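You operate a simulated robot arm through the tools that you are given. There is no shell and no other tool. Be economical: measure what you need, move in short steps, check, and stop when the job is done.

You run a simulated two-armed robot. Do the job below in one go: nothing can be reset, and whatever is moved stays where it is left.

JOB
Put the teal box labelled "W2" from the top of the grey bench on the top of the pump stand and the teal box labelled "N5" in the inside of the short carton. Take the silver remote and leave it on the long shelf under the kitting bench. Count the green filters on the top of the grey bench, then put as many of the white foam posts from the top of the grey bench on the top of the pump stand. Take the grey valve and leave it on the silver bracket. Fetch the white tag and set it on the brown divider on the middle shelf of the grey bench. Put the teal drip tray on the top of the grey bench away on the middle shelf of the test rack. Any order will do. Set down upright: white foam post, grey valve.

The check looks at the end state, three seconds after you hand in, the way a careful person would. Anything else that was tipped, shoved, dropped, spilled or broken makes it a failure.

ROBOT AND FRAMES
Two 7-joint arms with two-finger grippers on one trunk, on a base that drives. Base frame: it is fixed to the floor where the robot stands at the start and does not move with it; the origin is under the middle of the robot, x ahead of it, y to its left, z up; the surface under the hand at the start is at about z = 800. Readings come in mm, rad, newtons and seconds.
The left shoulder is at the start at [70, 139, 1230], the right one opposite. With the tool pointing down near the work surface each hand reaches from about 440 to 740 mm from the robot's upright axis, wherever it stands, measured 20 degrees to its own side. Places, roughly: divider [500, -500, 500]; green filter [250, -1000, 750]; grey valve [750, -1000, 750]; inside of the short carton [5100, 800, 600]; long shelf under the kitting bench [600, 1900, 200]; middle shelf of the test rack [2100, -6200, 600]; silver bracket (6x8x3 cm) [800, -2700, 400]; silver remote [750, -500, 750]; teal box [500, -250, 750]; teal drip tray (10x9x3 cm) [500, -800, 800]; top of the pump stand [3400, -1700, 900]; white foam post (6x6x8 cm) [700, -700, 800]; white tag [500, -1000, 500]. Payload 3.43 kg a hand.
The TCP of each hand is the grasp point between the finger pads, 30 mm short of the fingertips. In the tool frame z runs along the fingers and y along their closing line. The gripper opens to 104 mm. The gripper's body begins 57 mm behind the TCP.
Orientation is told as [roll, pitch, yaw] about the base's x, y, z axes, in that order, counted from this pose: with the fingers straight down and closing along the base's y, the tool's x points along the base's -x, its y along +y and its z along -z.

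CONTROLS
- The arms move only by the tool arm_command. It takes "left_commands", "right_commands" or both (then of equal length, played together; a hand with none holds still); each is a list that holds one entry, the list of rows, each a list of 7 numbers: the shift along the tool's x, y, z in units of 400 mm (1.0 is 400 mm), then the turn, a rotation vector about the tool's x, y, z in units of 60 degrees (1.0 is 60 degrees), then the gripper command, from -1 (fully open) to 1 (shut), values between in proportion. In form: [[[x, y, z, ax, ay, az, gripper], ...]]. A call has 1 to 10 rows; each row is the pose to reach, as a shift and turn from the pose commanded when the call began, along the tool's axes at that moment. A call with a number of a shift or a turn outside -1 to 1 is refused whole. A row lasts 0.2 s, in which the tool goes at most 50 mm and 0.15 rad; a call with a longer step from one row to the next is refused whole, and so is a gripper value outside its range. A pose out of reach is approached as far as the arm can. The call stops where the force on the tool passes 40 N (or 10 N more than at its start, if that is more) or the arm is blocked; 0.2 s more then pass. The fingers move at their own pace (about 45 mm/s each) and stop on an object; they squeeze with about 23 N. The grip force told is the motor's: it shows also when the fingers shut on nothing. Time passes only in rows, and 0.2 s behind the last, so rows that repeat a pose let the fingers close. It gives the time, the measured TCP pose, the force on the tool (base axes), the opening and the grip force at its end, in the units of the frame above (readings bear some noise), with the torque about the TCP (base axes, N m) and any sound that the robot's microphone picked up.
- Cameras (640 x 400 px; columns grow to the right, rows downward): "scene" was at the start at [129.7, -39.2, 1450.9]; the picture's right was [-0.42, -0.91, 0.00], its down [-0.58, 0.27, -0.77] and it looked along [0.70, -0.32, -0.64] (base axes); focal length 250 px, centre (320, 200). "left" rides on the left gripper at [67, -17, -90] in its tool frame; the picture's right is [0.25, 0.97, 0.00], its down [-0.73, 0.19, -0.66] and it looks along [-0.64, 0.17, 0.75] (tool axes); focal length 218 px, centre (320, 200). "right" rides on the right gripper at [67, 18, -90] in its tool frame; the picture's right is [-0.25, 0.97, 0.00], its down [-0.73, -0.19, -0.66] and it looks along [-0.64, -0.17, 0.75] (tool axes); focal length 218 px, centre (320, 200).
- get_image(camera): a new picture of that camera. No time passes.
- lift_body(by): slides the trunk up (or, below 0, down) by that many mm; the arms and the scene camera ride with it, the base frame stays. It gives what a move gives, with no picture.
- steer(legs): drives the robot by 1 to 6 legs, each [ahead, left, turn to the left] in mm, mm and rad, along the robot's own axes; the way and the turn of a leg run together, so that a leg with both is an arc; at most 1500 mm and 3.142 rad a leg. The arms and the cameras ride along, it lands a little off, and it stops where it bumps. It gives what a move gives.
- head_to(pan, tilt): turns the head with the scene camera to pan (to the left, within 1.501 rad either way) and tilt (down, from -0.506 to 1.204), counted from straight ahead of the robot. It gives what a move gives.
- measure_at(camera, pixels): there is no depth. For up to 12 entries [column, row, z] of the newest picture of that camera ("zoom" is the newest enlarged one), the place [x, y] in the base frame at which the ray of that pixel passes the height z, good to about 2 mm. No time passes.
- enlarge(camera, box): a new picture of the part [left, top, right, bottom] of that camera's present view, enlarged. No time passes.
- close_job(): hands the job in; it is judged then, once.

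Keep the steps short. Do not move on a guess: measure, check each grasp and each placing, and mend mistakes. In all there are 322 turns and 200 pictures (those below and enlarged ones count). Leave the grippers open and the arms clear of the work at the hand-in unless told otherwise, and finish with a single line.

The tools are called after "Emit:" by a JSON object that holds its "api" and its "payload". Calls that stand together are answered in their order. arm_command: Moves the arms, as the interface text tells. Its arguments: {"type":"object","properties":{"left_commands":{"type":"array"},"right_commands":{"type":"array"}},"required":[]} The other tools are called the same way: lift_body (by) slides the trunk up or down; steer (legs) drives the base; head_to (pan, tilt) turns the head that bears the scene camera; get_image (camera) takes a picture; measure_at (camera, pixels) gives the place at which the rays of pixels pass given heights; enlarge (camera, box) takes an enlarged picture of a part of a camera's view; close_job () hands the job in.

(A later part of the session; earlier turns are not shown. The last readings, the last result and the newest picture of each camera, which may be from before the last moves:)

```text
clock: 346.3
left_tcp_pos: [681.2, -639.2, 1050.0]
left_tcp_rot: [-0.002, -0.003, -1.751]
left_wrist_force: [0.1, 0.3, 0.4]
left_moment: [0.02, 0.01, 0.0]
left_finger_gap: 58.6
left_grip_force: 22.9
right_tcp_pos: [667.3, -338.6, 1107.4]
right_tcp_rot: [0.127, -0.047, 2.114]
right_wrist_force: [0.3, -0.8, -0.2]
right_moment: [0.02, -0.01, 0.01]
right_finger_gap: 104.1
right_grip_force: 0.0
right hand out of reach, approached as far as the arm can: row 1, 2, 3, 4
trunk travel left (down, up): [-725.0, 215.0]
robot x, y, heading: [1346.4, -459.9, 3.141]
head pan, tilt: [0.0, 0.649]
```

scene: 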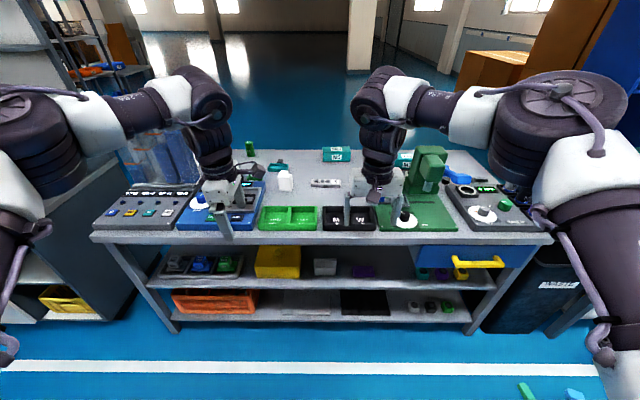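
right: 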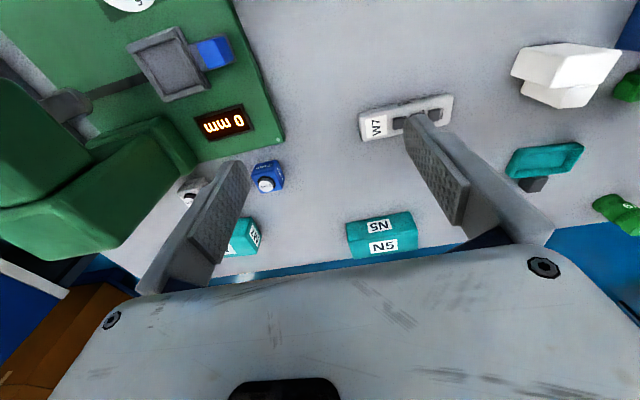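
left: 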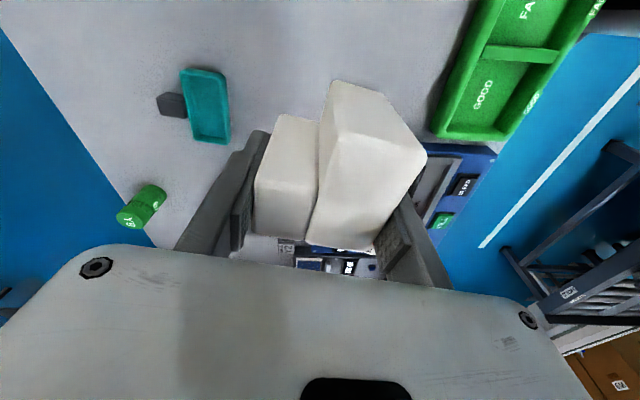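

The right wrist stops near 1 rad that way; I turn it the other way round.

Emit:
{"api": "arm_command", "payload": {"right_commands": [[[0, 0, 0, 0, 0, -0.125, -1], [0, 0, 0, 0, 0, -0.25, -1], [0, 0, 0, 0, 0, -0.375, -1], [0, 0, 0, 0, 0, -0.5, -1], [0, 0, 0, 0, 0, -0.625, -1], [0, 0, 0, 0, 0, -0.75, -1], [0, 0, 0, 0, 0, -0.875, -1], [0, 0, 0, 0, 0, -1.0, -1]]]}}

Emit:
{"api": "arm_command", "payload": {"right_commands": [[[0, 0, 0, 0, 0, -0.125, -1], [0, 0, 0, 0, 0, -0.25, -1], [0, 0, 0, 0, 0, -0.375, -1], [0, 0, 0, 0, 0, -0.5, -1], [0, 0, 0, 0, 0, -0.625, -1], [0, 0, 0, 0, 0, -0.75, -1], [0, 0, 0, 0, 0, -0.875, -1], [0, 0, 0, 0, 0, -1.0, -1]]]}}

```text
clock: 348.1
left_tcp_pos: [681.9, -638.6, 1050.2]
left_tcp_rot: [-0.001, -0.002, -1.751]
left_wrist_force: [0.0, 0.0, -0.9]
left_moment: [0.02, -0.01, -0.01]
left_finger_gap: 58.4
left_grip_force: 23.0
right_tcp_pos: [669.0, -339.5, 1106.7]
right_tcp_rot: [0.02, -0.132, -3.119]
right_wrist_force: [-0.6, 0.1, 0.3]
right_moment: [0.01, -0.01, -0.01]
right_finger_gap: 103.9
right_grip_force: 0.1
trunk travel left (down, up): [-725.0, 215.0]
robot x, y, heading: [1351.1, -461.9, 3.144]
head pan, tilt: [0.0, 0.649]
```

```text
clock: 349.9
left_tcp_pos: [681.0, -639.2, 1050.0]
left_tcp_rot: [-0.003, -0.002, -1.751]
left_wrist_force: [-0.4, 0.5, 0.2]
left_moment: [-0.02, 0.03, -0.01]
left_finger_gap: 58.8
left_grip_force: 23.3
right_tcp_pos: [667.2, -340.2, 1105.9]
right_tcp_rot: [-0.104, -0.084, -2.065]
right_wrist_force: [-0.7, -0.5, 0.6]
right_moment: [0.02, 0.0, 0.02]
right_finger_gap: 104.0
right_grip_force: 0.1
trunk travel left (down, up): [-725.0, 215.0]
robot x, y, heading: [1350.5, -463.8, 3.143]
head pan, tilt: [0.0, 0.649]
```

Emit:
{"api": "steer", "payload": {"legs": [[0, 205, 0]]}}

Emit:
{"api": "arm_command", "payload": {"right_commands": [[[0, 0, 0.06, -0.025, 0.02, -0.118, -1], [0, 0, 0.12, -0.05, 0.04, -0.236, -1], [0, 0, 0.2, -0.075, 0.06, -0.354, -1], [0, 0, 0.28, -0.099, 0.08, -0.472, -1]]]}}

Emit:
{"api": "get_image", "payload": {"camera": "right"}}

```text
clock: 351.5
left_tcp_pos: [681.7, -843.5, 1050.0]
left_tcp_rot: [-0.002, -0.003, -1.752]
left_wrist_force: [0.1, 0.3, -0.3]
left_moment: [-0.01, -0.01, 0.01]
left_finger_gap: 58.7
left_grip_force: 22.9
right_tcp_pos: [668.7, -544.7, 1107.7]
right_tcp_rot: [-0.103, -0.084, -2.069]
right_wrist_force: [0.4, 0.1, -0.9]
right_moment: [-0.01, -0.03, -0.01]
right_finger_gap: 103.9
right_grip_force: 0.1
trunk travel left (down, up): [-725.0, 215.0]
robot x, y, heading: [1354.6, -667.0, -3.143]
head pan, tilt: [0.0, 0.649]
```

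```text
clock: 352.5
left_tcp_pos: [680.1, -843.3, 1049.4]
left_tcp_rot: [-0.002, -0.004, -1.751]
left_wrist_force: [0.1, 0.0, -0.3]
left_moment: [-0.02, -0.01, -0.02]
left_finger_gap: 58.5
left_grip_force: 23.2
right_tcp_pos: [686.5, -567.3, 1007.1]
right_tcp_rot: [-0.012, 0.031, -1.578]
right_wrist_force: [-0.3, -0.1, 0.3]
right_moment: [-0.01, 0.0, 0.01]
right_finger_gap: 104.1
right_grip_force: 0.0
right hand out of reach, approached as far as the arm can: row 2, 3, 4
trunk travel left (down, up): [-725.0, 215.0]
robot x, y, heading: [1350.5, -666.8, -3.143]
head pan, tilt: [0.0, 0.649]
```

```text
87 pictures are left
```

right: 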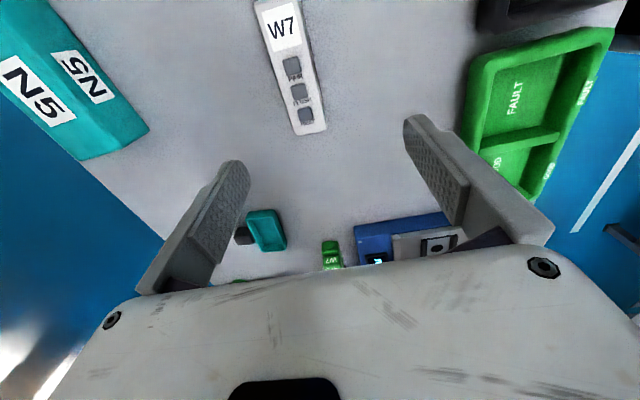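

Emit:
{"api": "measure_at", "payload": {"camera": "right", "pixels": [[299, 134, 812], [326, 128, 812], [270, 55, 812], [310, 50, 812]]}}

Emit:
{"api": "steer", "payload": {"legs": [[50, 0, 0]]}}

```text
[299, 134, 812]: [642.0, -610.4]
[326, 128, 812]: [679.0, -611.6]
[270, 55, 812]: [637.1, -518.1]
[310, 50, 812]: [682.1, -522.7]
```

```text
clock: 353.5
left_tcp_pos: [636.3, -845.0, 1054.9]
left_tcp_rot: [-0.009, -0.003, -1.753]
left_wrist_force: [0.2, -0.1, 0.5]
left_moment: [-0.05, 0.02, -0.01]
left_finger_gap: 58.8
left_grip_force: 23.0
right_tcp_pos: [640.5, -567.1, 1010.4]
right_tcp_rot: [-0.017, 0.028, -1.58]
right_wrist_force: [0.9, 0.3, 0.1]
right_moment: [-0.01, 0.03, -0.01]
right_finger_gap: 104.1
right_grip_force: 0.0
trunk travel left (down, up): [-725.0, 215.0]
robot x, y, heading: [1299.0, -668.0, -3.142]
head pan, tilt: [0.0, 0.649]
```

Emit:
{"api": "arm_command", "payload": {"right_commands": [[[0.02, 0.02, 0.08, -0.016, -0.027, 0, -1], [0.035, 0.035, 0.16, -0.016, -0.027, 0, -1], [0.05, 0.05, 0.24, -0.016, -0.027, 0, -1], [0.05, 0.05, 0.325, -0.016, -0.027, 0, -1]]]}}

Emit:
{"api": "get_image", "payload": {"camera": "right"}}

```text
clock: 354.5
left_tcp_pos: [630.5, -845.7, 1051.1]
left_tcp_rot: [-0.002, -0.003, -1.752]
left_wrist_force: [-0.6, 0.1, 0.0]
left_moment: [0.01, 0.0, 0.02]
left_finger_gap: 58.6
left_grip_force: 23.2
right_tcp_pos: [654.6, -543.4, 878.6]
right_tcp_rot: [0.004, 0.001, -1.58]
right_wrist_force: [-0.4, -0.2, 0.6]
right_moment: [0.02, 0.0, 0.01]
right_finger_gap: 103.9
right_grip_force: 0.0
trunk travel left (down, up): [-725.0, 215.0]
robot x, y, heading: [1298.3, -666.1, -3.141]
head pan, tilt: [0.0, 0.649]
```

```text
86 pictures are left
```

right: 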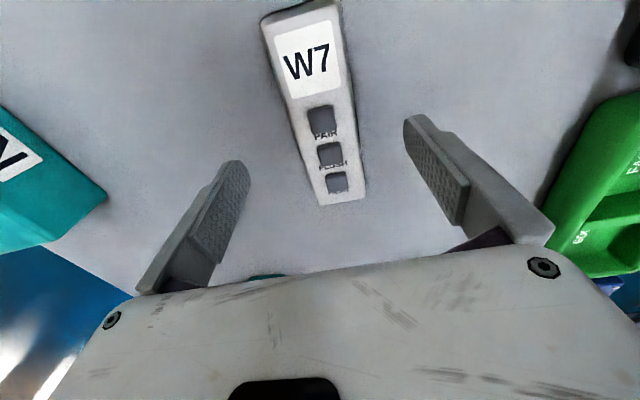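

Emit:
{"api": "arm_command", "payload": {"right_commands": [[[0, 0.0135, 0.05, 0, 0, 0, -1], [0, 0.0135, 0.104, 0, 0, 0, -1], [0, 0.0135, 0.104, 0, 0, 0, 1], [0, 0.0135, 0.104, 0, 0, 0, 1], [0, 0.0135, 0.104, 0, 0, 0, 1], [0, 0.0135, 0.104, 0, 0, 0, 1], [0, 0.0135, 0.104, 0, 0, 0, 1]]]}}

Emit:
{"api": "arm_command", "payload": {"right_commands": [[[0, 0, -0.1, 0, 0, 0, 1], [0, 0, -0.2, 0, 0, 0, 1], [0, 0, -0.3, 0, 0, 0, 1], [0, 0, -0.4, 0, 0, 0, 1]]]}}

Emit:
{"api": "get_image", "payload": {"camera": "right"}}

```text
clock: 356.1
left_tcp_pos: [631.2, -844.6, 1049.5]
left_tcp_rot: [-0.003, -0.004, -1.752]
left_wrist_force: [0.1, 0.7, -0.2]
left_moment: [-0.04, 0.0, 0.02]
left_finger_gap: 58.6
left_grip_force: 23.6
right_tcp_pos: [660.8, -544.0, 837.1]
right_tcp_rot: [0.006, 0.002, -1.58]
right_wrist_force: [-0.1, -0.6, 0.7]
right_moment: [0.04, -0.03, 0.02]
right_finger_gap: 45.3
right_grip_force: 23.0
trunk travel left (down, up): [-725.0, 215.0]
robot x, y, heading: [1298.7, -670.5, -3.138]
head pan, tilt: [0.0, 0.649]
```

```text
clock: 357.1
left_tcp_pos: [632.7, -844.2, 1051.0]
left_tcp_rot: [-0.003, -0.002, -1.75]
left_wrist_force: [0.1, -0.5, 0.9]
left_moment: [0.02, 0.04, 0.03]
left_finger_gap: 58.8
left_grip_force: 23.5
right_tcp_pos: [662.9, -546.7, 998.5]
right_tcp_rot: [0.002, 0.001, -1.579]
right_wrist_force: [0.1, -0.4, -0.6]
right_moment: [-0.02, 0.01, -0.02]
right_finger_gap: 45.5
right_grip_force: 22.6
trunk travel left (down, up): [-725.0, 215.0]
robot x, y, heading: [1301.1, -664.2, -3.138]
head pan, tilt: [0.0, 0.649]
```

```text
85 pictures are left
```

right: 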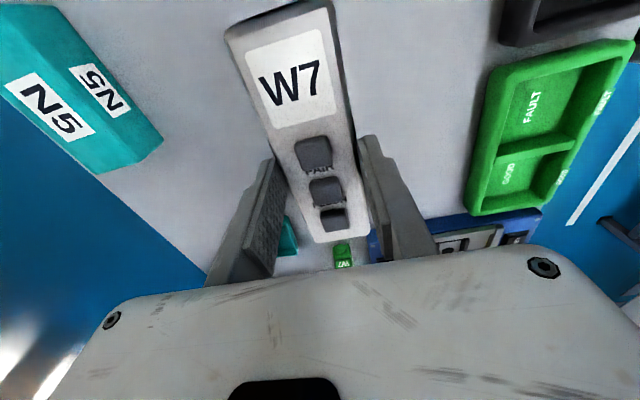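

The remote is held (45 mm). I back away and go to the kitting bench (front edge x≈1045).

Emit:
{"api": "steer", "payload": {"legs": [[-500, 0, 0], [0, -750, 0], [0, -750, 0], [0, -660, 0]]}}

Emit:
{"api": "head_to", "payload": {"pan": 0, "tilt": 0.75}}

Emit:
{"api": "get_image", "payload": {"camera": "scene"}}

```text
clock: 370.6
left_tcp_pos: [1123.8, 1309.7, 1050.9]
left_tcp_rot: [-0.003, -0.002, -1.759]
left_wrist_force: [0.4, -0.2, 0.2]
left_moment: [-0.02, 0.02, -0.02]
left_finger_gap: 58.6
left_grip_force: 23.4
right_tcp_pos: [1156.2, 1610.6, 996.9]
right_tcp_rot: [0.003, 0.001, -1.586]
right_wrist_force: [-0.8, -0.3, -1.3]
right_moment: [0.04, -0.02, 0.02]
right_finger_gap: 45.7
right_grip_force: 22.8
trunk travel left (down, up): [-725.0, 215.0]
robot x, y, heading: [1791.7, 1486.2, 3.135]
head pan, tilt: [0.0, 0.649]
```

```text
clock: 371.2
left_tcp_pos: [1123.3, 1311.4, 1050.8]
left_tcp_rot: [-0.002, -0.002, -1.759]
left_wrist_force: [0.1, 0.2, 1.2]
left_moment: [-0.02, 0.02, 0.01]
left_finger_gap: 58.8
left_grip_force: 23.5
right_tcp_pos: [1155.1, 1609.6, 996.5]
right_tcp_rot: [0.005, 0.002, -1.584]
right_wrist_force: [-0.2, -0.2, -1.1]
right_moment: [0.02, 0.01, 0.01]
right_finger_gap: 45.4
right_grip_force: 22.6
trunk travel left (down, up): [-725.0, 215.0]
robot x, y, heading: [1792.3, 1484.1, 3.138]
head pan, tilt: [0.0, 0.75]
```

```text
84 pictures are left
```

scene: 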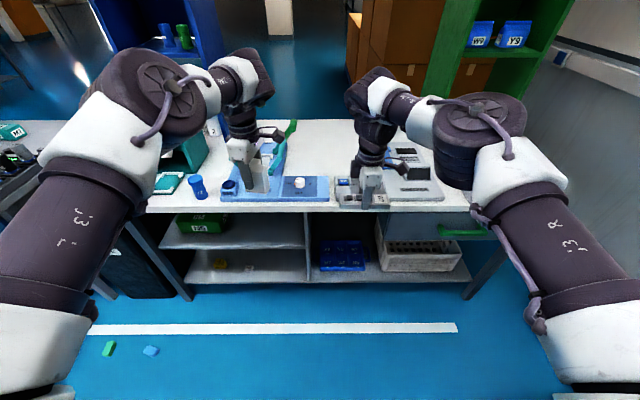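

Emit:
{"api": "steer", "payload": {"legs": [[-250, 0, 0]]}}

Emit:
{"api": "lift_body", "payload": {"by": -400}}

Emit:
{"api": "lift_body", "payload": {"by": -240}}

Emit:
{"api": "head_to", "payload": {"pan": 0, "tilt": 0.4}}

Emit:
{"api": "get_image", "payload": {"camera": "scene"}}

```text
clock: 373.1
left_tcp_pos: [1373.3, 1310.7, 1049.9]
left_tcp_rot: [-0.001, -0.003, -1.76]
left_wrist_force: [0.1, 0.4, -0.3]
left_moment: [-0.02, -0.02, 0.01]
left_finger_gap: 58.7
left_grip_force: 23.1
right_tcp_pos: [1405.6, 1610.3, 994.6]
right_tcp_rot: [0.005, 0.003, -1.586]
right_wrist_force: [0.2, 0.2, -1.2]
right_moment: [0.01, 0.05, 0.01]
right_finger_gap: 45.2
right_grip_force: 22.6
trunk travel left (down, up): [-725.0, 215.0]
robot x, y, heading: [2045.4, 1486.0, 3.133]
head pan, tilt: [0.0, 0.75]
```

```text
clock: 376.9
left_tcp_pos: [1375.2, 1310.1, 650.4]
left_tcp_rot: [-0.003, -0.003, -1.76]
left_wrist_force: [0.9, 0.0, -0.3]
left_moment: [-0.01, 0.01, -0.01]
left_finger_gap: 58.5
left_grip_force: 23.3
right_tcp_pos: [1407.6, 1610.0, 596.0]
right_tcp_rot: [0.007, 0.003, -1.587]
right_wrist_force: [-0.1, 1.0, -1.5]
right_moment: [0.02, 0.04, 0.0]
right_finger_gap: 45.1
right_grip_force: 22.8
trunk travel left (down, up): [-325.0, 615.0]
robot x, y, heading: [2045.0, 1487.3, 3.133]
head pan, tilt: [0.0, 0.75]
```

```text
clock: 379.4
left_tcp_pos: [1375.4, 1309.8, 411.0]
left_tcp_rot: [-0.004, -0.003, -1.76]
left_wrist_force: [-0.3, 0.6, 0.7]
left_moment: [-0.01, 0.03, 0.01]
left_finger_gap: 58.4
left_grip_force: 22.9
right_tcp_pos: [1406.4, 1609.5, 355.5]
right_tcp_rot: [0.006, 0.003, -1.586]
right_wrist_force: [0.0, -0.5, -1.7]
right_moment: [0.02, -0.01, 0.02]
right_finger_gap: 45.7
right_grip_force: 23.4
trunk travel left (down, up): [-85.0, 855.0]
robot x, y, heading: [2044.1, 1485.3, 3.129]
head pan, tilt: [0.0, 0.75]
```

```text
clock: 380.2
left_tcp_pos: [1374.5, 1310.3, 410.8]
left_tcp_rot: [-0.003, -0.003, -1.76]
left_wrist_force: [0.2, 0.3, 0.4]
left_moment: [-0.01, 0.01, -0.03]
left_finger_gap: 58.5
left_grip_force: 23.2
right_tcp_pos: [1407.1, 1609.7, 356.5]
right_tcp_rot: [0.006, 0.001, -1.586]
right_wrist_force: [-0.5, 0.6, -0.2]
right_moment: [-0.03, 0.0, -0.01]
right_finger_gap: 45.5
right_grip_force: 23.1
trunk travel left (down, up): [-85.0, 855.0]
robot x, y, heading: [2044.8, 1484.8, 3.132]
head pan, tilt: [0.0, 0.4]
```

```text
83 pictures are left
```

scene: 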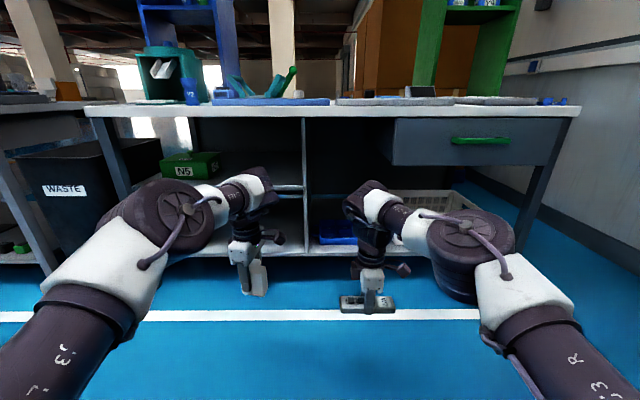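

Emit:
{"api": "enlarge", "payload": {"camera": "scene", "box": [150, 170, 550, 290]}}

Emit:
{"api": "measure_at", "payload": {"camera": "scene", "pixels": [[310, 254, 200], [310, 254, 220], [450, 250, 200], [320, 243, 200], [357, 243, 200], [400, 245, 200], [305, 106, 850]]}}

Emit:
{"api": "get_image", "payload": {"camera": "right"}}

```text
1.60 times, centred on (350, 230) of scene
```

zoom: 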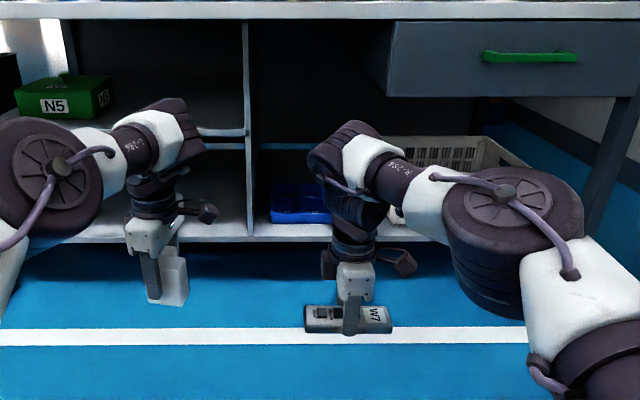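

```text
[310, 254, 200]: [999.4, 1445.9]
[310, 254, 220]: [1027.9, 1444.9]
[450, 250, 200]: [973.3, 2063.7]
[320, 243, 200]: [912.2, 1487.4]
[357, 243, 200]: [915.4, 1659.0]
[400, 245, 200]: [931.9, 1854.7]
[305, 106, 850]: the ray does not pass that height
```

```text
81 pictures are left
```

right: 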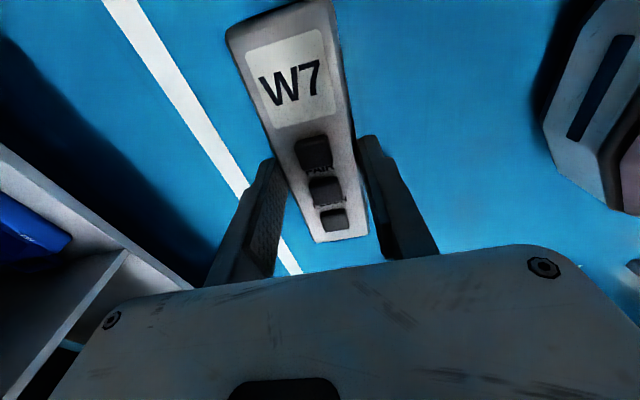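

The long bottom shelf has a free front strip (x 915–1000) before the blue grid at y 1490–1660. First I retract the left hand by 250 mm so the post stays clear of the bench.

Emit:
{"api": "arm_command", "payload": {"left_commands": [[[0, 0.107, 0, 0, 0, 0, 1], [0, 0.213, 0, 0, 0, 0, 1], [0, 0.32, 0, 0, 0, 0, 1], [0, 0.427, 0, 0, 0, 0, 1], [0, 0.533, 0, 0, 0, 0, 1], [0, 0.64, 0, 0, 0, 0, 1]]]}}

Emit:
{"api": "steer", "payload": {"legs": [[300, 0, 0.008]]}}

Emit:
{"api": "get_image", "payload": {"camera": "right"}}

```text
clock: 381.6
left_tcp_pos: [1626.5, 1262.9, 409.4]
left_tcp_rot: [-0.005, -0.004, -1.759]
left_wrist_force: [0.0, 1.2, 0.6]
left_moment: [0.01, 0.03, 0.02]
left_finger_gap: 58.3
left_grip_force: 23.1
right_tcp_pos: [1406.8, 1610.6, 356.7]
right_tcp_rot: [0.006, 0.003, -1.587]
right_wrist_force: [0.7, 0.6, -1.5]
right_moment: [0.02, -0.01, 0.02]
right_finger_gap: 45.6
right_grip_force: 23.0
trunk travel left (down, up): [-85.0, 855.0]
robot x, y, heading: [2044.3, 1484.5, 3.133]
head pan, tilt: [0.0, 0.4]
```

```text
clock: 383.7
left_tcp_pos: [1325.1, 1261.2, 409.3]
left_tcp_rot: [-0.003, -0.004, -1.754]
left_wrist_force: [0.9, -0.1, -0.9]
left_moment: [-0.01, 0.0, 0.03]
left_finger_gap: 58.7
left_grip_force: 22.8
right_tcp_pos: [1106.0, 1607.0, 356.2]
right_tcp_rot: [0.006, 0.002, -1.58]
right_wrist_force: [1.0, 0.0, -0.8]
right_moment: [0.0, -0.03, 0.01]
right_finger_gap: 45.2
right_grip_force: 22.6
trunk travel left (down, up): [-85.0, 855.0]
robot x, y, heading: [1746.6, 1482.8, 3.142]
head pan, tilt: [0.0, 0.4]
```

```text
80 pictures are left
```

right: 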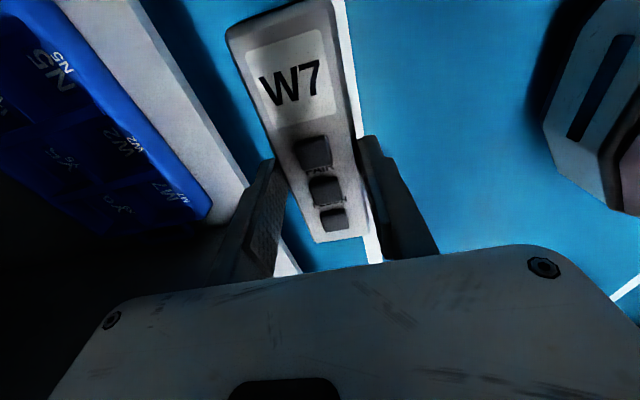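

Emit:
{"api": "measure_at", "payload": {"camera": "right", "pixels": [[130, 0, 200], [243, 183, 200], [215, 185, 200], [209, 215, 200], [72, 5, 230], [208, 205, 230], [85, 12, 200]]}}

```text
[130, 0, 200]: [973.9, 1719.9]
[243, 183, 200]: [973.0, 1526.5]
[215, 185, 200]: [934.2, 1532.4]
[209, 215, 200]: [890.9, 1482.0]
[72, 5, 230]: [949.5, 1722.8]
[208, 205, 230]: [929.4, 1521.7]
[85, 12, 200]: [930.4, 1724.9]
```

The strip in front of the grid is only ~45 mm wide. The left compartment looks emptier (mid shelf front edge x≈924, z≈451). I slide left by 310 mm to view it with the wrist camera.

Emit:
{"api": "steer", "payload": {"legs": [[0, 320, 0]]}}

Emit:
{"api": "get_image", "payload": {"camera": "right"}}

Emit:
{"api": "get_image", "payload": {"camera": "scene"}}

```text
clock: 385.8
left_tcp_pos: [1326.3, 943.8, 409.4]
left_tcp_rot: [-0.001, -0.004, -1.755]
left_wrist_force: [0.7, 0.2, -0.7]
left_moment: [0.01, -0.04, -0.04]
left_finger_gap: 58.6
left_grip_force: 22.6
right_tcp_pos: [1106.2, 1287.7, 356.3]
right_tcp_rot: [0.004, 0.004, -1.584]
right_wrist_force: [-0.2, 0.1, -0.8]
right_moment: [-0.02, -0.01, 0.04]
right_finger_gap: 45.6
right_grip_force: 22.9
trunk travel left (down, up): [-85.0, 855.0]
robot x, y, heading: [1743.7, 1164.7, 3.137]
head pan, tilt: [0.0, 0.4]
```

```text
79 pictures are left
```

right: 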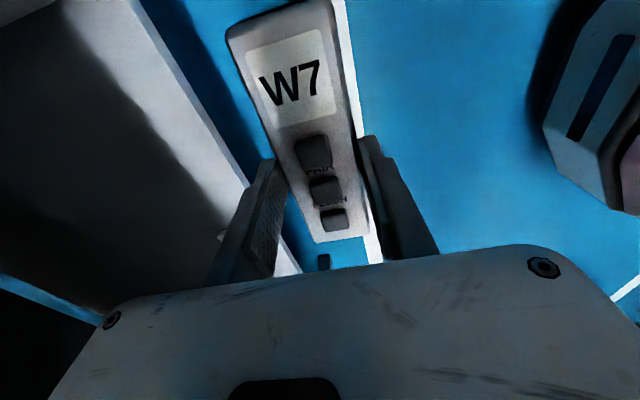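

```text
78 pictures are left
```

scene: 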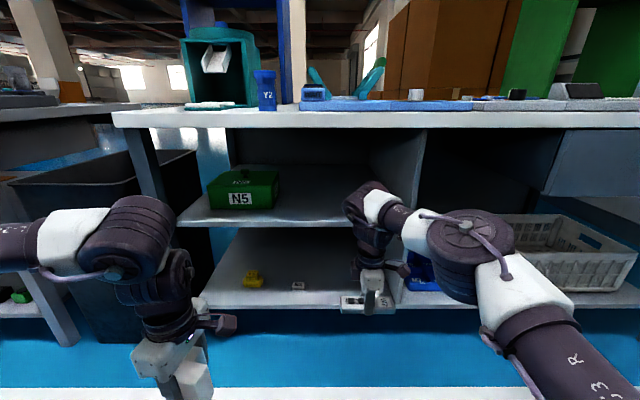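

Emit:
{"api": "measure_at", "payload": {"camera": "scene", "pixels": [[298, 290, 180], [250, 287, 180], [300, 307, 180], [300, 307, 200], [300, 304, 170], [310, 224, 450], [310, 224, 430], [397, 302, 180], [345, 280, 180]]}}

Emit:
{"api": "measure_at", "payload": {"camera": "right", "pixels": [[245, 185, 180], [245, 185, 200], [245, 185, 160], [215, 237, 190], [60, 0, 440]]}}

```text
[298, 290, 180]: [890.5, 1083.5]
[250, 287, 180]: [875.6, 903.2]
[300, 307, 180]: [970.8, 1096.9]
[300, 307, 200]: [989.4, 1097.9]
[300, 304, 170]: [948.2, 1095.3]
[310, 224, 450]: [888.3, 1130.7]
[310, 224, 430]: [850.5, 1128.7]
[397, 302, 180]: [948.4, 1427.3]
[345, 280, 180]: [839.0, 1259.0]
```

```text
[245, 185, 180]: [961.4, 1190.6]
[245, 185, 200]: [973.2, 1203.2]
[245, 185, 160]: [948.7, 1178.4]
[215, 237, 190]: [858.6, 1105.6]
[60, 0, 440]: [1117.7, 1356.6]
```

Shelf top z≈180, edge x≈962; the right part of this compartment is free (y 1150–1420). I tilt the hand 22° inward and lower it outside, then drive in.

Emit:
{"api": "arm_command", "payload": {"right_commands": [[[0, 0, 0.08, 0.1, 0, 0, 1], [0, 0, 0.16, 0.2, 0, 0, 1], [0, 0, 0.24, 0.3, 0, 0, 1], [0, 0, 0.285, 0.367, 0, 0, 1]]]}}

Emit:
{"api": "get_image", "payload": {"camera": "right"}}

```text
clock: 386.8
left_tcp_pos: [1326.3, 943.5, 408.5]
left_tcp_rot: [-0.003, -0.002, -1.756]
left_wrist_force: [0.3, 0.4, 0.1]
left_moment: [0.02, 0.02, 0.0]
left_finger_gap: 58.6
left_grip_force: 22.9
right_tcp_pos: [1106.4, 1288.7, 241.6]
right_tcp_rot: [-0.383, 0.002, -1.584]
right_wrist_force: [0.0, -0.1, -0.4]
right_moment: [-0.01, -0.02, 0.02]
right_finger_gap: 45.7
right_grip_force: 23.1
trunk travel left (down, up): [-85.0, 855.0]
robot x, y, heading: [1742.6, 1165.1, 3.143]
head pan, tilt: [0.0, 0.4]
```

```text
77 pictures are left
```

right: 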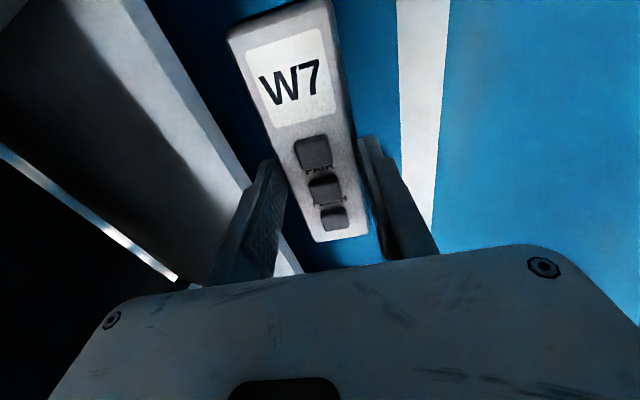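

Emit:
{"api": "steer", "payload": {"legs": [[178, 0, 0]]}}

Emit:
{"api": "get_image", "payload": {"camera": "scene"}}

Emit:
{"api": "get_image", "payload": {"camera": "right"}}

```text
clock: 388.4
left_tcp_pos: [1150.1, 946.0, 410.4]
left_tcp_rot: [-0.006, -0.003, -1.762]
left_wrist_force: [-0.6, -0.4, -0.1]
left_moment: [-0.03, 0.03, 0.0]
left_finger_gap: 58.5
left_grip_force: 23.4
right_tcp_pos: [937.6, 1287.4, 240.7]
right_tcp_rot: [-0.376, 0.001, -1.571]
right_wrist_force: [-0.4, 0.2, -2.1]
right_moment: [0.04, 0.01, 0.02]
right_finger_gap: 45.4
right_grip_force: 23.0
trunk travel left (down, up): [-85.0, 855.0]
robot x, y, heading: [1569.0, 1166.9, 3.132]
head pan, tilt: [0.0, 0.4]
stopped in leg 1: the robot was blocked; the commanded pose is now the measured one
```

```text
76 pictures are left
```

scene: 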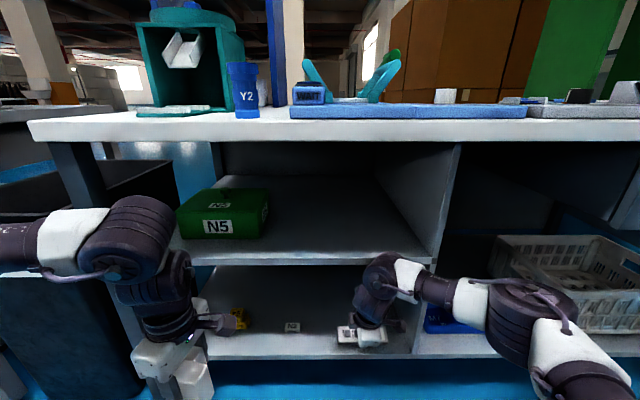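

```text
75 pictures are left
```

right: 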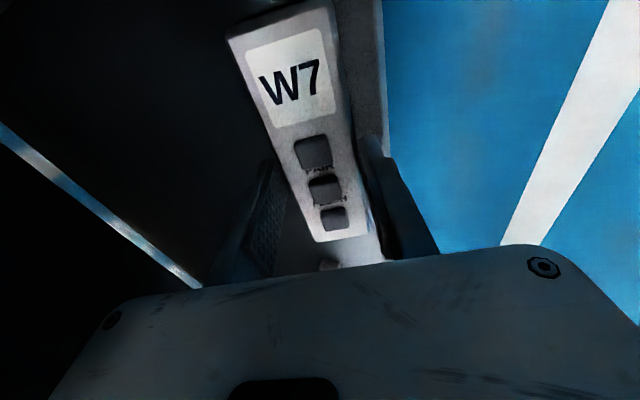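

It is blocked at TCP x=937 — deep enough (remote spans about x 902–944). I lower it onto the shelf in small steps.

Emit:
{"api": "arm_command", "payload": {"right_commands": [[[0, 0.0037, 0.0093, 0, 0, 0, 1], [0, 0.0075, 0.0186, 0, 0, 0, 1], [0, 0.0112, 0.0278, 0, 0, 0, 1]]]}}

```text
clock: 389.2
left_tcp_pos: [1152.8, 944.9, 412.7]
left_tcp_rot: [-0.01, -0.003, -1.758]
left_wrist_force: [0.2, 0.4, -0.1]
left_moment: [0.04, 0.0, 0.0]
left_finger_gap: 58.9
left_grip_force: 22.6
right_tcp_pos: [938.0, 1285.1, 230.1]
right_tcp_rot: [-0.379, 0.002, -1.569]
right_wrist_force: [-0.7, 0.9, -1.4]
right_moment: [0.02, 0.01, 0.01]
right_finger_gap: 45.3
right_grip_force: 23.2
trunk travel left (down, up): [-85.0, 855.0]
robot x, y, heading: [1571.8, 1167.2, 3.138]
head pan, tilt: [0.0, 0.4]
```

Emit:
{"api": "arm_command", "payload": {"right_commands": [[[0, 0.0028, 0.007, 0, 0, 0, 1], [0, 0.0056, 0.014, 0, 0, 0, 1]]]}}

Emit:
{"api": "arm_command", "payload": {"right_commands": [[[0, 0.0028, 0.007, 0, 0, 0, 1], [0, 0.0056, 0.014, 0, 0, 0, 1]]]}}

```text
clock: 389.8
left_tcp_pos: [1152.9, 944.8, 413.0]
left_tcp_rot: [-0.012, -0.002, -1.758]
left_wrist_force: [-0.7, -0.7, -1.0]
left_moment: [-0.04, 0.04, 0.01]
left_finger_gap: 59.0
left_grip_force: 22.9
right_tcp_pos: [938.6, 1285.4, 225.9]
right_tcp_rot: [-0.383, 0.003, -1.565]
right_wrist_force: [-0.9, 0.2, -0.7]
right_moment: [-0.01, -0.04, 0.0]
right_finger_gap: 45.7
right_grip_force: 22.4
trunk travel left (down, up): [-85.0, 855.0]
robot x, y, heading: [1569.4, 1166.0, 3.131]
head pan, tilt: [0.0, 0.4]
```

```text
clock: 390.4
left_tcp_pos: [1153.5, 944.1, 413.9]
left_tcp_rot: [-0.015, -0.002, -1.758]
left_wrist_force: [1.1, 0.0, -1.3]
left_moment: [-0.03, 0.01, -0.01]
left_finger_gap: 58.6
left_grip_force: 23.0
right_tcp_pos: [938.5, 1284.3, 223.4]
right_tcp_rot: [-0.385, 0.003, -1.565]
right_wrist_force: [1.8, 1.6, 10.1]
right_moment: [-0.33, -0.19, 0.04]
right_finger_gap: 45.3
right_grip_force: 22.4
trunk travel left (down, up): [-85.0, 855.0]
robot x, y, heading: [1566.8, 1163.7, 3.133]
head pan, tilt: [0.0, 0.4]
```

Contact (10 N). I open and withdraw along the tool axis.

Emit:
{"api": "arm_command", "payload": {"right_commands": [[[0, 0, 0, 0, 0, 0, -0.5], [0, 0, 0, 0, 0, 0, -0.5], [0, 0, 0, 0, 0, 0, -0.5], [0, 0, 0, 0, 0, 0, -0.5], [0, 0, -0.05, 0, 0, 0, -0.5], [0, 0, -0.12, 0, 0, 0, -0.5]]]}}

Emit:
{"api": "get_image", "payload": {"camera": "right"}}

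```text
clock: 390.9
left_tcp_pos: [1152.1, 945.1, 412.3]
left_tcp_rot: [-0.01, -0.004, -1.761]
left_wrist_force: [1.3, 0.0, -0.2]
left_moment: [0.02, 0.01, 0.03]
left_finger_gap: 58.8
left_grip_force: 23.1
right_tcp_pos: [938.0, 1285.1, 221.9]
right_tcp_rot: [-0.388, 0.005, -1.564]
right_wrist_force: [5.0, 13.3, 56.3]
right_moment: [0.0, -1.43, 0.33]
right_finger_gap: 57.1
right_grip_force: 0.1
trunk travel left (down, up): [-85.0, 855.0]
robot x, y, heading: [1574.9, 1165.9, 3.125]
head pan, tilt: [0.0, 0.4]
stopped in row 2 (right hand): the force on the tool passed its limit at 48 N (the readings are from after the stop); the commanded pose is now the measured one
```

```text
74 pictures are left
```

right: 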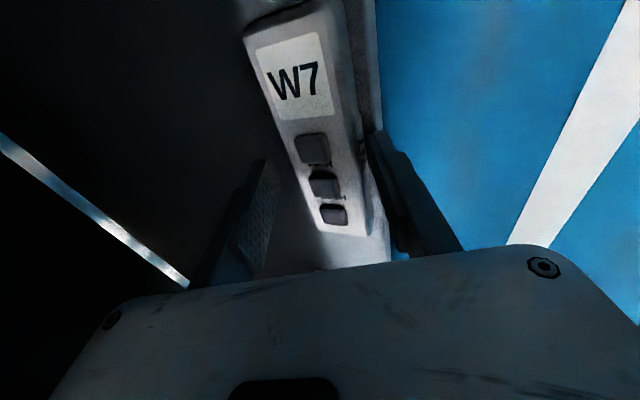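

Emit:
{"api": "arm_command", "payload": {"right_commands": [[[0, -0.01, -0.025, 0, 0, 0, -0.1], [0, -0.02, -0.05, 0, 0, 0, -0.1], [0, -0.03, -0.075, 0, 0, 0, -0.3], [0, -0.04, -0.1, 0, 0, 0, -0.5], [0, -0.04, -0.1, 0, 0, 0, -0.5]]]}}

Emit:
{"api": "get_image", "payload": {"camera": "right"}}

```text
clock: 392.1
left_tcp_pos: [1150.8, 948.2, 410.2]
left_tcp_rot: [-0.005, -0.006, -1.763]
left_wrist_force: [-0.6, 0.2, -0.5]
left_moment: [0.02, 0.03, 0.02]
left_finger_gap: 58.6
left_grip_force: 22.8
right_tcp_pos: [951.0, 1291.4, 237.0]
right_tcp_rot: [-0.342, 0.013, -1.559]
right_wrist_force: [0.5, -0.2, 0.2]
right_moment: [-0.02, 0.0, 0.04]
right_finger_gap: 78.0
right_grip_force: 0.0
trunk travel left (down, up): [-85.0, 855.0]
robot x, y, heading: [1570.3, 1165.2, 3.13]
head pan, tilt: [0.0, 0.4]
```

```text
73 pictures are left
```

right: 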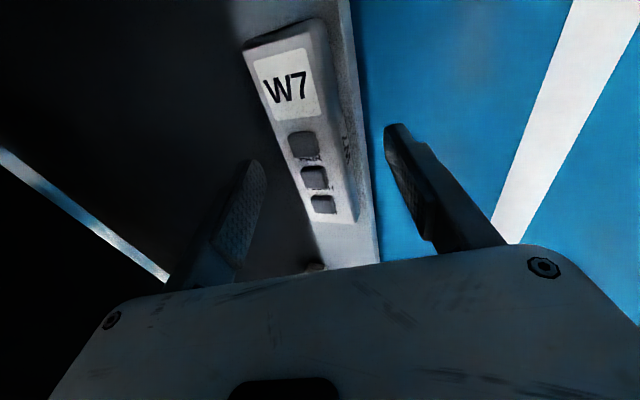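

Emit:
{"api": "arm_command", "payload": {"right_commands": [[[0, 0, -0.05, 0, 0, 0, -0.5], [0, 0, -0.1, 0, 0, 0, -0.5]]]}}

Emit:
{"api": "steer", "payload": {"legs": [[-350, 0, 0]]}}

Emit:
{"api": "get_image", "payload": {"camera": "scene"}}

```text
clock: 392.7
left_tcp_pos: [1148.7, 944.0, 410.2]
left_tcp_rot: [-0.003, -0.003, -1.758]
left_wrist_force: [0.5, -0.1, -0.4]
left_moment: [-0.01, 0.02, -0.01]
left_finger_gap: 58.6
left_grip_force: 22.9
right_tcp_pos: [948.5, 1283.5, 294.5]
right_tcp_rot: [-0.376, 0.0, -1.566]
right_wrist_force: [0.9, -0.7, -0.2]
right_moment: [0.0, 0.01, 0.02]
right_finger_gap: 78.0
right_grip_force: 0.0
trunk travel left (down, up): [-85.0, 855.0]
robot x, y, heading: [1567.9, 1167.4, 3.134]
head pan, tilt: [0.0, 0.4]
```

```text
clock: 395.0
left_tcp_pos: [1500.6, 942.8, 410.3]
left_tcp_rot: [-0.003, -0.003, -1.761]
left_wrist_force: [-0.2, 0.4, -0.6]
left_moment: [0.03, 0.01, 0.01]
left_finger_gap: 58.3
left_grip_force: 22.9
right_tcp_pos: [1302.8, 1284.1, 293.3]
right_tcp_rot: [-0.374, 0.003, -1.569]
right_wrist_force: [-0.4, 0.3, 0.4]
right_moment: [0.03, 0.01, -0.02]
right_finger_gap: 78.2
right_grip_force: 0.1
trunk travel left (down, up): [-85.0, 855.0]
robot x, y, heading: [1918.4, 1164.7, 3.129]
head pan, tilt: [0.0, 0.4]
```

```text
72 pictures are left
```

scene: 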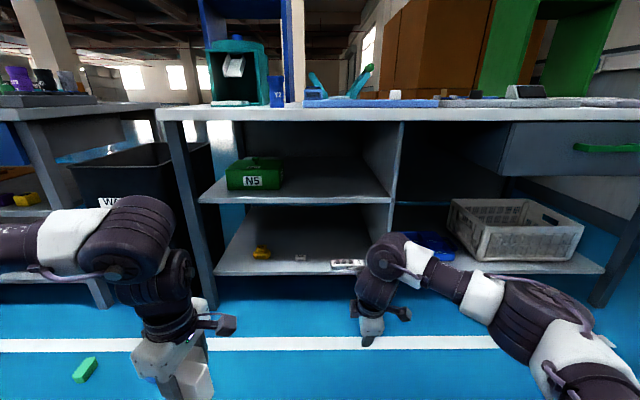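

The remote lies on the long shelf. I raise the trunk and restore the hands' normal poses for carrying the post to the pump stand.

Emit:
{"api": "lift_body", "payload": {"by": 400}}

Emit:
{"api": "lift_body", "payload": {"by": 240}}

Emit:
{"api": "arm_command", "payload": {"left_commands": [[[0, -0.08, 0, 0, 0, 0, 1], [0, -0.16, 0, 0, 0, 0, 1], [0, -0.24, 0, 0, 0, 0, 1], [0, -0.32, 0, 0, 0, 0, 1], [0, -0.4, 0, 0, 0, 0, 1]]], "right_commands": [[[0, 0.03, -0.08, -0.09, 0, 0, -1], [0, 0.07, -0.16, -0.18, 0, 0, -1], [0, 0.11, -0.24, -0.27, 0, 0, -1], [0, 0.15, -0.32, -0.357, 0, 0, -1], [0, 0.15, -0.38, -0.357, 0, 0, -1]]]}}

Emit:
{"api": "steer", "payload": {"legs": [[0, -280, 0.01], [-1125, 0, 0], [-1125, 0, 0]]}}

```text
clock: 398.8
left_tcp_pos: [1498.0, 943.3, 808.5]
left_tcp_rot: [-0.003, -0.004, -1.761]
left_wrist_force: [0.3, -0.5, 0.4]
left_moment: [0.0, 0.01, 0.0]
left_finger_gap: 58.4
left_grip_force: 23.0
right_tcp_pos: [1301.3, 1283.5, 691.6]
right_tcp_rot: [-0.374, 0.002, -1.567]
right_wrist_force: [-0.1, 0.8, 0.2]
right_moment: [0.0, -0.02, 0.02]
right_finger_gap: 77.8
right_grip_force: 0.1
trunk travel left (down, up): [-485.0, 455.0]
robot x, y, heading: [1919.0, 1159.0, 3.131]
head pan, tilt: [0.0, 0.4]
```

```text
clock: 401.3
left_tcp_pos: [1498.4, 943.2, 1049.0]
left_tcp_rot: [-0.003, -0.004, -1.761]
left_wrist_force: [0.5, 0.3, 0.3]
left_moment: [0.02, -0.01, -0.03]
left_finger_gap: 58.5
left_grip_force: 23.0
right_tcp_pos: [1302.7, 1283.3, 932.8]
right_tcp_rot: [-0.374, 0.003, -1.567]
right_wrist_force: [-0.1, -0.7, -0.4]
right_moment: [-0.01, 0.01, 0.01]
right_finger_gap: 78.1
right_grip_force: 0.1
trunk travel left (down, up): [-725.0, 215.0]
robot x, y, heading: [1920.7, 1162.2, 3.132]
head pan, tilt: [0.0, 0.4]
```

```text
clock: 402.5
left_tcp_pos: [1341.6, 974.9, 1048.4]
left_tcp_rot: [-0.002, -0.003, -1.761]
left_wrist_force: [-0.2, 0.8, 0.3]
left_moment: [-0.05, -0.02, 0.0]
left_finger_gap: 58.6
left_grip_force: 23.2
right_tcp_pos: [1414.2, 1285.1, 1052.6]
right_tcp_rot: [0.0, 0.002, -1.567]
right_wrist_force: [-0.1, 1.0, 0.4]
right_moment: [-0.01, 0.0, 0.03]
right_finger_gap: 104.0
right_grip_force: 0.1
trunk travel left (down, up): [-725.0, 215.0]
robot x, y, heading: [1918.1, 1161.8, 3.133]
head pan, tilt: [0.0, 0.4]
```

```text
clock: 415.1
left_tcp_pos: [3586.5, 1257.1, 1049.8]
left_tcp_rot: [-0.001, -0.004, -1.742]
left_wrist_force: [-0.1, 0.6, -0.7]
left_moment: [0.04, 0.04, 0.0]
left_finger_gap: 58.5
left_grip_force: 23.0
right_tcp_pos: [3652.5, 1569.5, 1053.1]
right_tcp_rot: [0.002, 0.005, -1.548]
right_wrist_force: [-0.5, -0.7, 0.2]
right_moment: [0.0, 0.01, -0.02]
right_finger_gap: 104.0
right_grip_force: 0.0
trunk travel left (down, up): [-725.0, 215.0]
robot x, y, heading: [4160.4, 1458.1, -3.127]
head pan, tilt: [0.0, 0.4]
```

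Emit:
{"api": "steer", "payload": {"legs": [[0, 730, -0.014], [0, 730, 0], [-250, 0, 0], [0, 780, 0], [0, 770, 0]]}}

Emit:
{"api": "head_to", "payload": {"pan": 0, "tilt": 0.65}}

Emit:
{"api": "get_image", "payload": {"camera": "scene"}}

```text
clock: 431.7
left_tcp_pos: [3827.8, -1756.0, 1050.2]
left_tcp_rot: [-0.003, -0.004, -1.759]
left_wrist_force: [0.0, 0.0, -0.7]
left_moment: [0.0, -0.04, -0.01]
left_finger_gap: 58.8
left_grip_force: 22.7
right_tcp_pos: [3898.2, -1446.2, 1052.5]
right_tcp_rot: [0.0, 0.002, -1.562]
right_wrist_force: [-0.2, -0.7, 0.1]
right_moment: [-0.01, 0.02, -0.01]
right_finger_gap: 104.0
right_grip_force: 0.1
trunk travel left (down, up): [-725.0, 215.0]
robot x, y, heading: [4398.7, -1563.2, 3.138]
head pan, tilt: [0.0, 0.4]
```

```text
clock: 432.5
left_tcp_pos: [3826.5, -1755.9, 1049.7]
left_tcp_rot: [-0.003, -0.003, -1.757]
left_wrist_force: [1.7, 0.4, 0.0]
left_moment: [-0.01, -0.02, 0.01]
left_finger_gap: 58.5
left_grip_force: 23.5
right_tcp_pos: [3897.6, -1446.6, 1053.3]
right_tcp_rot: [0.0, 0.0, -1.562]
right_wrist_force: [0.7, 0.0, 0.7]
right_moment: [0.02, 0.03, 0.02]
right_finger_gap: 104.0
right_grip_force: 0.2
trunk travel left (down, up): [-725.0, 215.0]
robot x, y, heading: [4406.7, -1565.4, 3.14]
head pan, tilt: [0.0, 0.649]
```

```text
71 pictures are left
```

scene: 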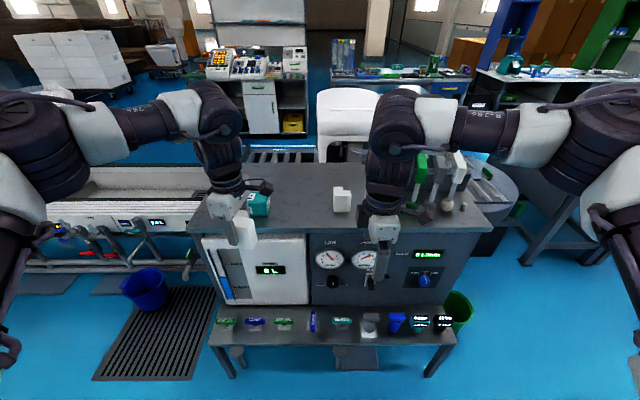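

Emit:
{"api": "steer", "payload": {"legs": [[230, 0, 0]]}}

Emit:
{"api": "arm_command", "payload": {"left_commands": [[[0.08, -0.03, 0, 0, 0, 0, 1], [0.16, -0.06, 0, 0, 0, 0, 1], [0.23, -0.085, 0.04, 0, 0, 0, 1], [0.305, -0.111, 0.1, 0, 0, 0, 1], [0.305, -0.111, 0.2, 0, 0, 0, 1], [0.305, -0.111, 0.27, 0, 0, 0, 1]]]}}

Emit:
{"api": "get_image", "payload": {"camera": "left"}}

```text
clock: 434.2
left_tcp_pos: [3598.1, -1756.5, 1049.7]
left_tcp_rot: [-0.004, -0.003, -1.756]
left_wrist_force: [0.0, 0.1, -0.8]
left_moment: [0.04, 0.03, 0.08]
left_finger_gap: 58.6
left_grip_force: 23.3
right_tcp_pos: [3667.3, -1445.6, 1053.0]
right_tcp_rot: [-0.001, 0.003, -1.565]
right_wrist_force: [0.1, 0.5, -0.6]
right_moment: [0.04, -0.01, 0.01]
right_finger_gap: 104.2
right_grip_force: 0.0
trunk travel left (down, up): [-725.0, 215.0]
robot x, y, heading: [4172.9, -1563.8, 3.143]
head pan, tilt: [0.0, 0.649]
```

```text
clock: 435.6
left_tcp_pos: [3574.1, -1628.6, 939.9]
left_tcp_rot: [-0.004, -0.002, -1.755]
left_wrist_force: [-0.8, 0.1, 0.0]
left_moment: [0.01, 0.01, 0.01]
left_finger_gap: 58.6
left_grip_force: 22.8
right_tcp_pos: [3665.9, -1445.6, 1052.2]
right_tcp_rot: [0.001, 0.0, -1.561]
right_wrist_force: [0.0, -0.4, -0.1]
right_moment: [-0.01, -0.01, 0.05]
right_finger_gap: 104.3
right_grip_force: 0.0
trunk travel left (down, up): [-725.0, 215.0]
robot x, y, heading: [4173.3, -1562.0, 3.139]
head pan, tilt: [0.0, 0.649]
```

```text
70 pictures are left
```

left: 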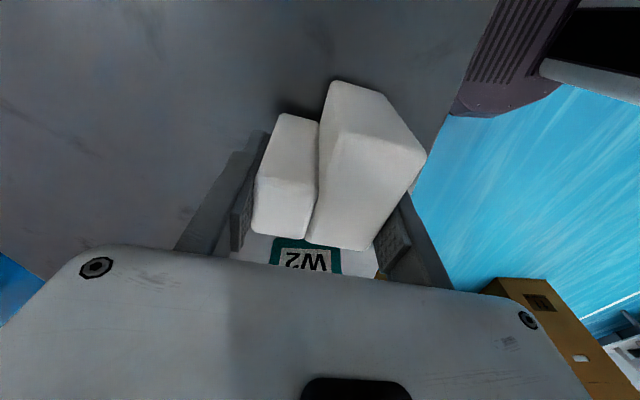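

Emit:
{"api": "arm_command", "payload": {"left_commands": [[[0, 0, 0.008, 0, 0, 0, 1], [0, 0, 0.016, 0, 0, 0, 1], [0, 0, 0.021, 0, 0, 0, 1]]]}}

```text
clock: 436.4
left_tcp_pos: [3575.1, -1628.3, 933.2]
left_tcp_rot: [-0.005, -0.003, -1.756]
left_wrist_force: [0.7, -0.1, -0.1]
left_moment: [0.04, 0.05, 0.0]
left_finger_gap: 58.5
left_grip_force: 22.9
right_tcp_pos: [3666.9, -1445.6, 1053.1]
right_tcp_rot: [0.0, 0.002, -1.563]
right_wrist_force: [-0.1, 0.0, 0.9]
right_moment: [-0.02, 0.01, -0.03]
right_finger_gap: 104.1
right_grip_force: 0.0
trunk travel left (down, up): [-725.0, 215.0]
robot x, y, heading: [4175.7, -1562.8, 3.143]
head pan, tilt: [0.0, 0.649]
```

Emit:
{"api": "arm_command", "payload": {"left_commands": [[[0, 0, 0.004, 0, 0, 0, 1], [0, 0, 0.008, 0, 0, 0, 1]]]}}

```text
clock: 437.0
left_tcp_pos: [3575.5, -1627.3, 932.0]
left_tcp_rot: [-0.006, -0.002, -1.756]
left_wrist_force: [-0.5, -0.6, 7.9]
left_moment: [0.04, -0.19, 0.03]
left_finger_gap: 58.7
left_grip_force: 22.7
right_tcp_pos: [3667.1, -1445.5, 1053.0]
right_tcp_rot: [-0.003, 0.002, -1.563]
right_wrist_force: [0.3, 0.6, -1.0]
right_moment: [-0.03, 0.0, -0.02]
right_finger_gap: 104.0
right_grip_force: 0.0
trunk travel left (down, up): [-725.0, 215.0]
robot x, y, heading: [4172.0, -1562.9, 3.138]
head pan, tilt: [0.0, 0.649]
```

Contact (8 N). I release, rise and check.

Emit:
{"api": "arm_command", "payload": {"left_commands": [[[0, 0, 0, 0, 0, 0, -1], [0, 0, 0, 0, 0, 0, -1], [0, 0, 0, 0, 0, 0, -1], [0, 0, -0.05, 0, 0, 0, -1], [0, 0, -0.15, 0, 0, 0, -1], [0, 0, -0.25, 0, 0, 0, -1], [0, 0, -0.35, 0, 0, 0, -1]]]}}

Emit:
{"api": "enlarge", "payload": {"camera": "scene", "box": [190, 170, 450, 300]}}

```text
clock: 438.6
left_tcp_pos: [3576.2, -1627.6, 1069.5]
left_tcp_rot: [-0.003, -0.004, -1.756]
left_wrist_force: [0.0, 0.6, 0.9]
left_moment: [0.02, 0.03, 0.0]
left_finger_gap: 104.4
left_grip_force: 0.1
right_tcp_pos: [3667.6, -1444.1, 1052.7]
right_tcp_rot: [-0.002, 0.003, -1.563]
right_wrist_force: [-0.4, 0.5, -0.6]
right_moment: [0.02, -0.01, 0.0]
right_finger_gap: 103.9
right_grip_force: 0.1
trunk travel left (down, up): [-725.0, 215.0]
robot x, y, heading: [4173.2, -1564.9, 3.138]
head pan, tilt: [0.0, 0.649]
```

```text
2.46 times, centred on (320, 235) of scene
```

zoom: 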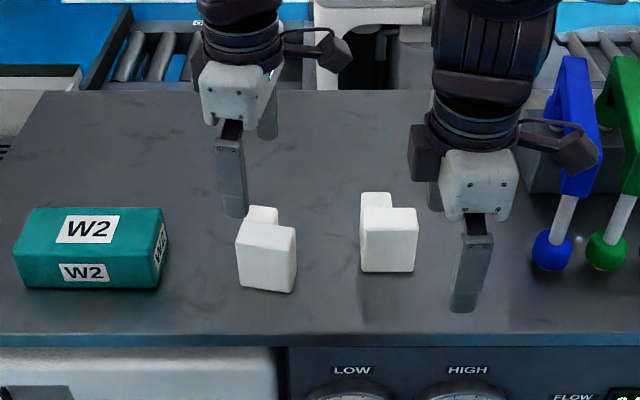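

Pump stand is complete: W2 and two posts. Next I loop back toward the front of the grey bench for N5, tray and valve. First the aisle legs back.

Emit:
{"api": "steer", "payload": {"legs": [[-230, 0, 0], [0, -780, 0], [0, -780, 0], [240, 0, 0], [0, -725, 0], [0, -725, 0]]}}

Emit:
{"api": "steer", "payload": {"legs": [[1210, 0, 0], [1210, 0, 0]]}}

Emit:
{"api": "steer", "payload": {"legs": [[0, 1000, 0], [0, 1000, 0], [0, 1050, 0], [0, 1100, 0]]}}

Emit:
{"api": "head_to", "payload": {"pan": 0, "tilt": 0.6}}

Emit:
{"api": "get_image", "payload": {"camera": "scene"}}

```text
clock: 456.4
left_tcp_pos: [3538.5, 1367.5, 1069.6]
left_tcp_rot: [-0.004, -0.002, -1.739]
left_wrist_force: [0.1, 0.1, -0.1]
left_moment: [-0.01, 0.03, 0.04]
left_finger_gap: 104.0
left_grip_force: 0.1
right_tcp_pos: [3625.8, 1552.1, 1053.5]
right_tcp_rot: [0.0, 0.0, -1.542]
right_wrist_force: [-0.4, -0.3, -0.4]
right_moment: [0.01, -0.04, 0.0]
right_finger_gap: 104.3
right_grip_force: 0.1
trunk travel left (down, up): [-725.0, 215.0]
robot x, y, heading: [4135.2, 1445.8, -3.127]
head pan, tilt: [0.0, 0.649]
```

```text
clock: 468.2
left_tcp_pos: [1129.6, 1326.9, 1069.4]
left_tcp_rot: [-0.004, -0.002, -1.737]
left_wrist_force: [-1.2, 0.0, 0.1]
left_moment: [0.04, 0.05, 0.0]
left_finger_gap: 104.1
left_grip_force: 0.0
right_tcp_pos: [1216.4, 1513.4, 1053.6]
right_tcp_rot: [-0.002, 0.003, -1.543]
right_wrist_force: [0.0, -0.3, -0.3]
right_moment: [0.03, -0.01, -0.04]
right_finger_gap: 104.1
right_grip_force: 0.1
trunk travel left (down, up): [-725.0, 215.0]
robot x, y, heading: [1727.9, 1405.2, -3.127]
head pan, tilt: [0.0, 0.649]
```

```text
clock: 488.4
left_tcp_pos: [1199.3, -2819.3, 1069.1]
left_tcp_rot: [-0.003, -0.004, -1.729]
left_wrist_force: [0.5, 0.0, -0.6]
left_moment: [-0.01, -0.03, 0.01]
left_finger_gap: 104.0
left_grip_force: 0.2
right_tcp_pos: [1284.8, -2633.5, 1054.4]
right_tcp_rot: [0.0, 0.003, -1.536]
right_wrist_force: [-0.7, -0.2, -0.3]
right_moment: [0.0, 0.03, 0.04]
right_finger_gap: 103.8
right_grip_force: 0.0
trunk travel left (down, up): [-725.0, 215.0]
robot x, y, heading: [1794.8, -2738.1, -3.121]
head pan, tilt: [0.0, 0.649]
```

```text
clock: 489.1
left_tcp_pos: [1199.4, -2820.2, 1068.2]
left_tcp_rot: [-0.002, -0.002, -1.728]
left_wrist_force: [-0.2, -0.8, 0.9]
left_moment: [0.0, 0.0, -0.02]
left_finger_gap: 103.7
left_grip_force: 0.1
right_tcp_pos: [1286.3, -2634.5, 1052.1]
right_tcp_rot: [0.001, 0.001, -1.535]
right_wrist_force: [-0.5, -0.3, -0.4]
right_moment: [0.02, 0.02, 0.01]
right_finger_gap: 104.0
right_grip_force: 0.1
trunk travel left (down, up): [-725.0, 215.0]
robot x, y, heading: [1791.8, -2742.9, -3.12]
head pan, tilt: [0.0, 0.6]
```

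```text
68 pictures are left
```

scene: 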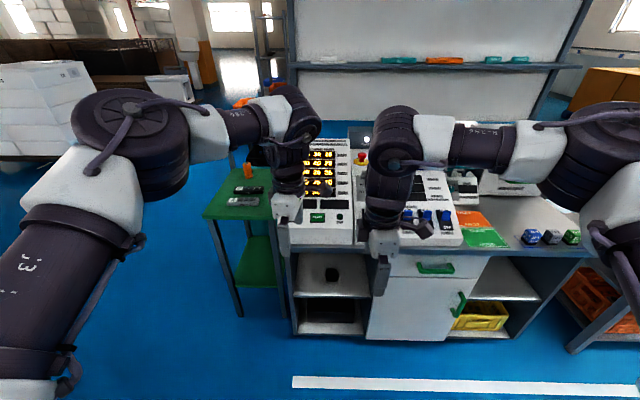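

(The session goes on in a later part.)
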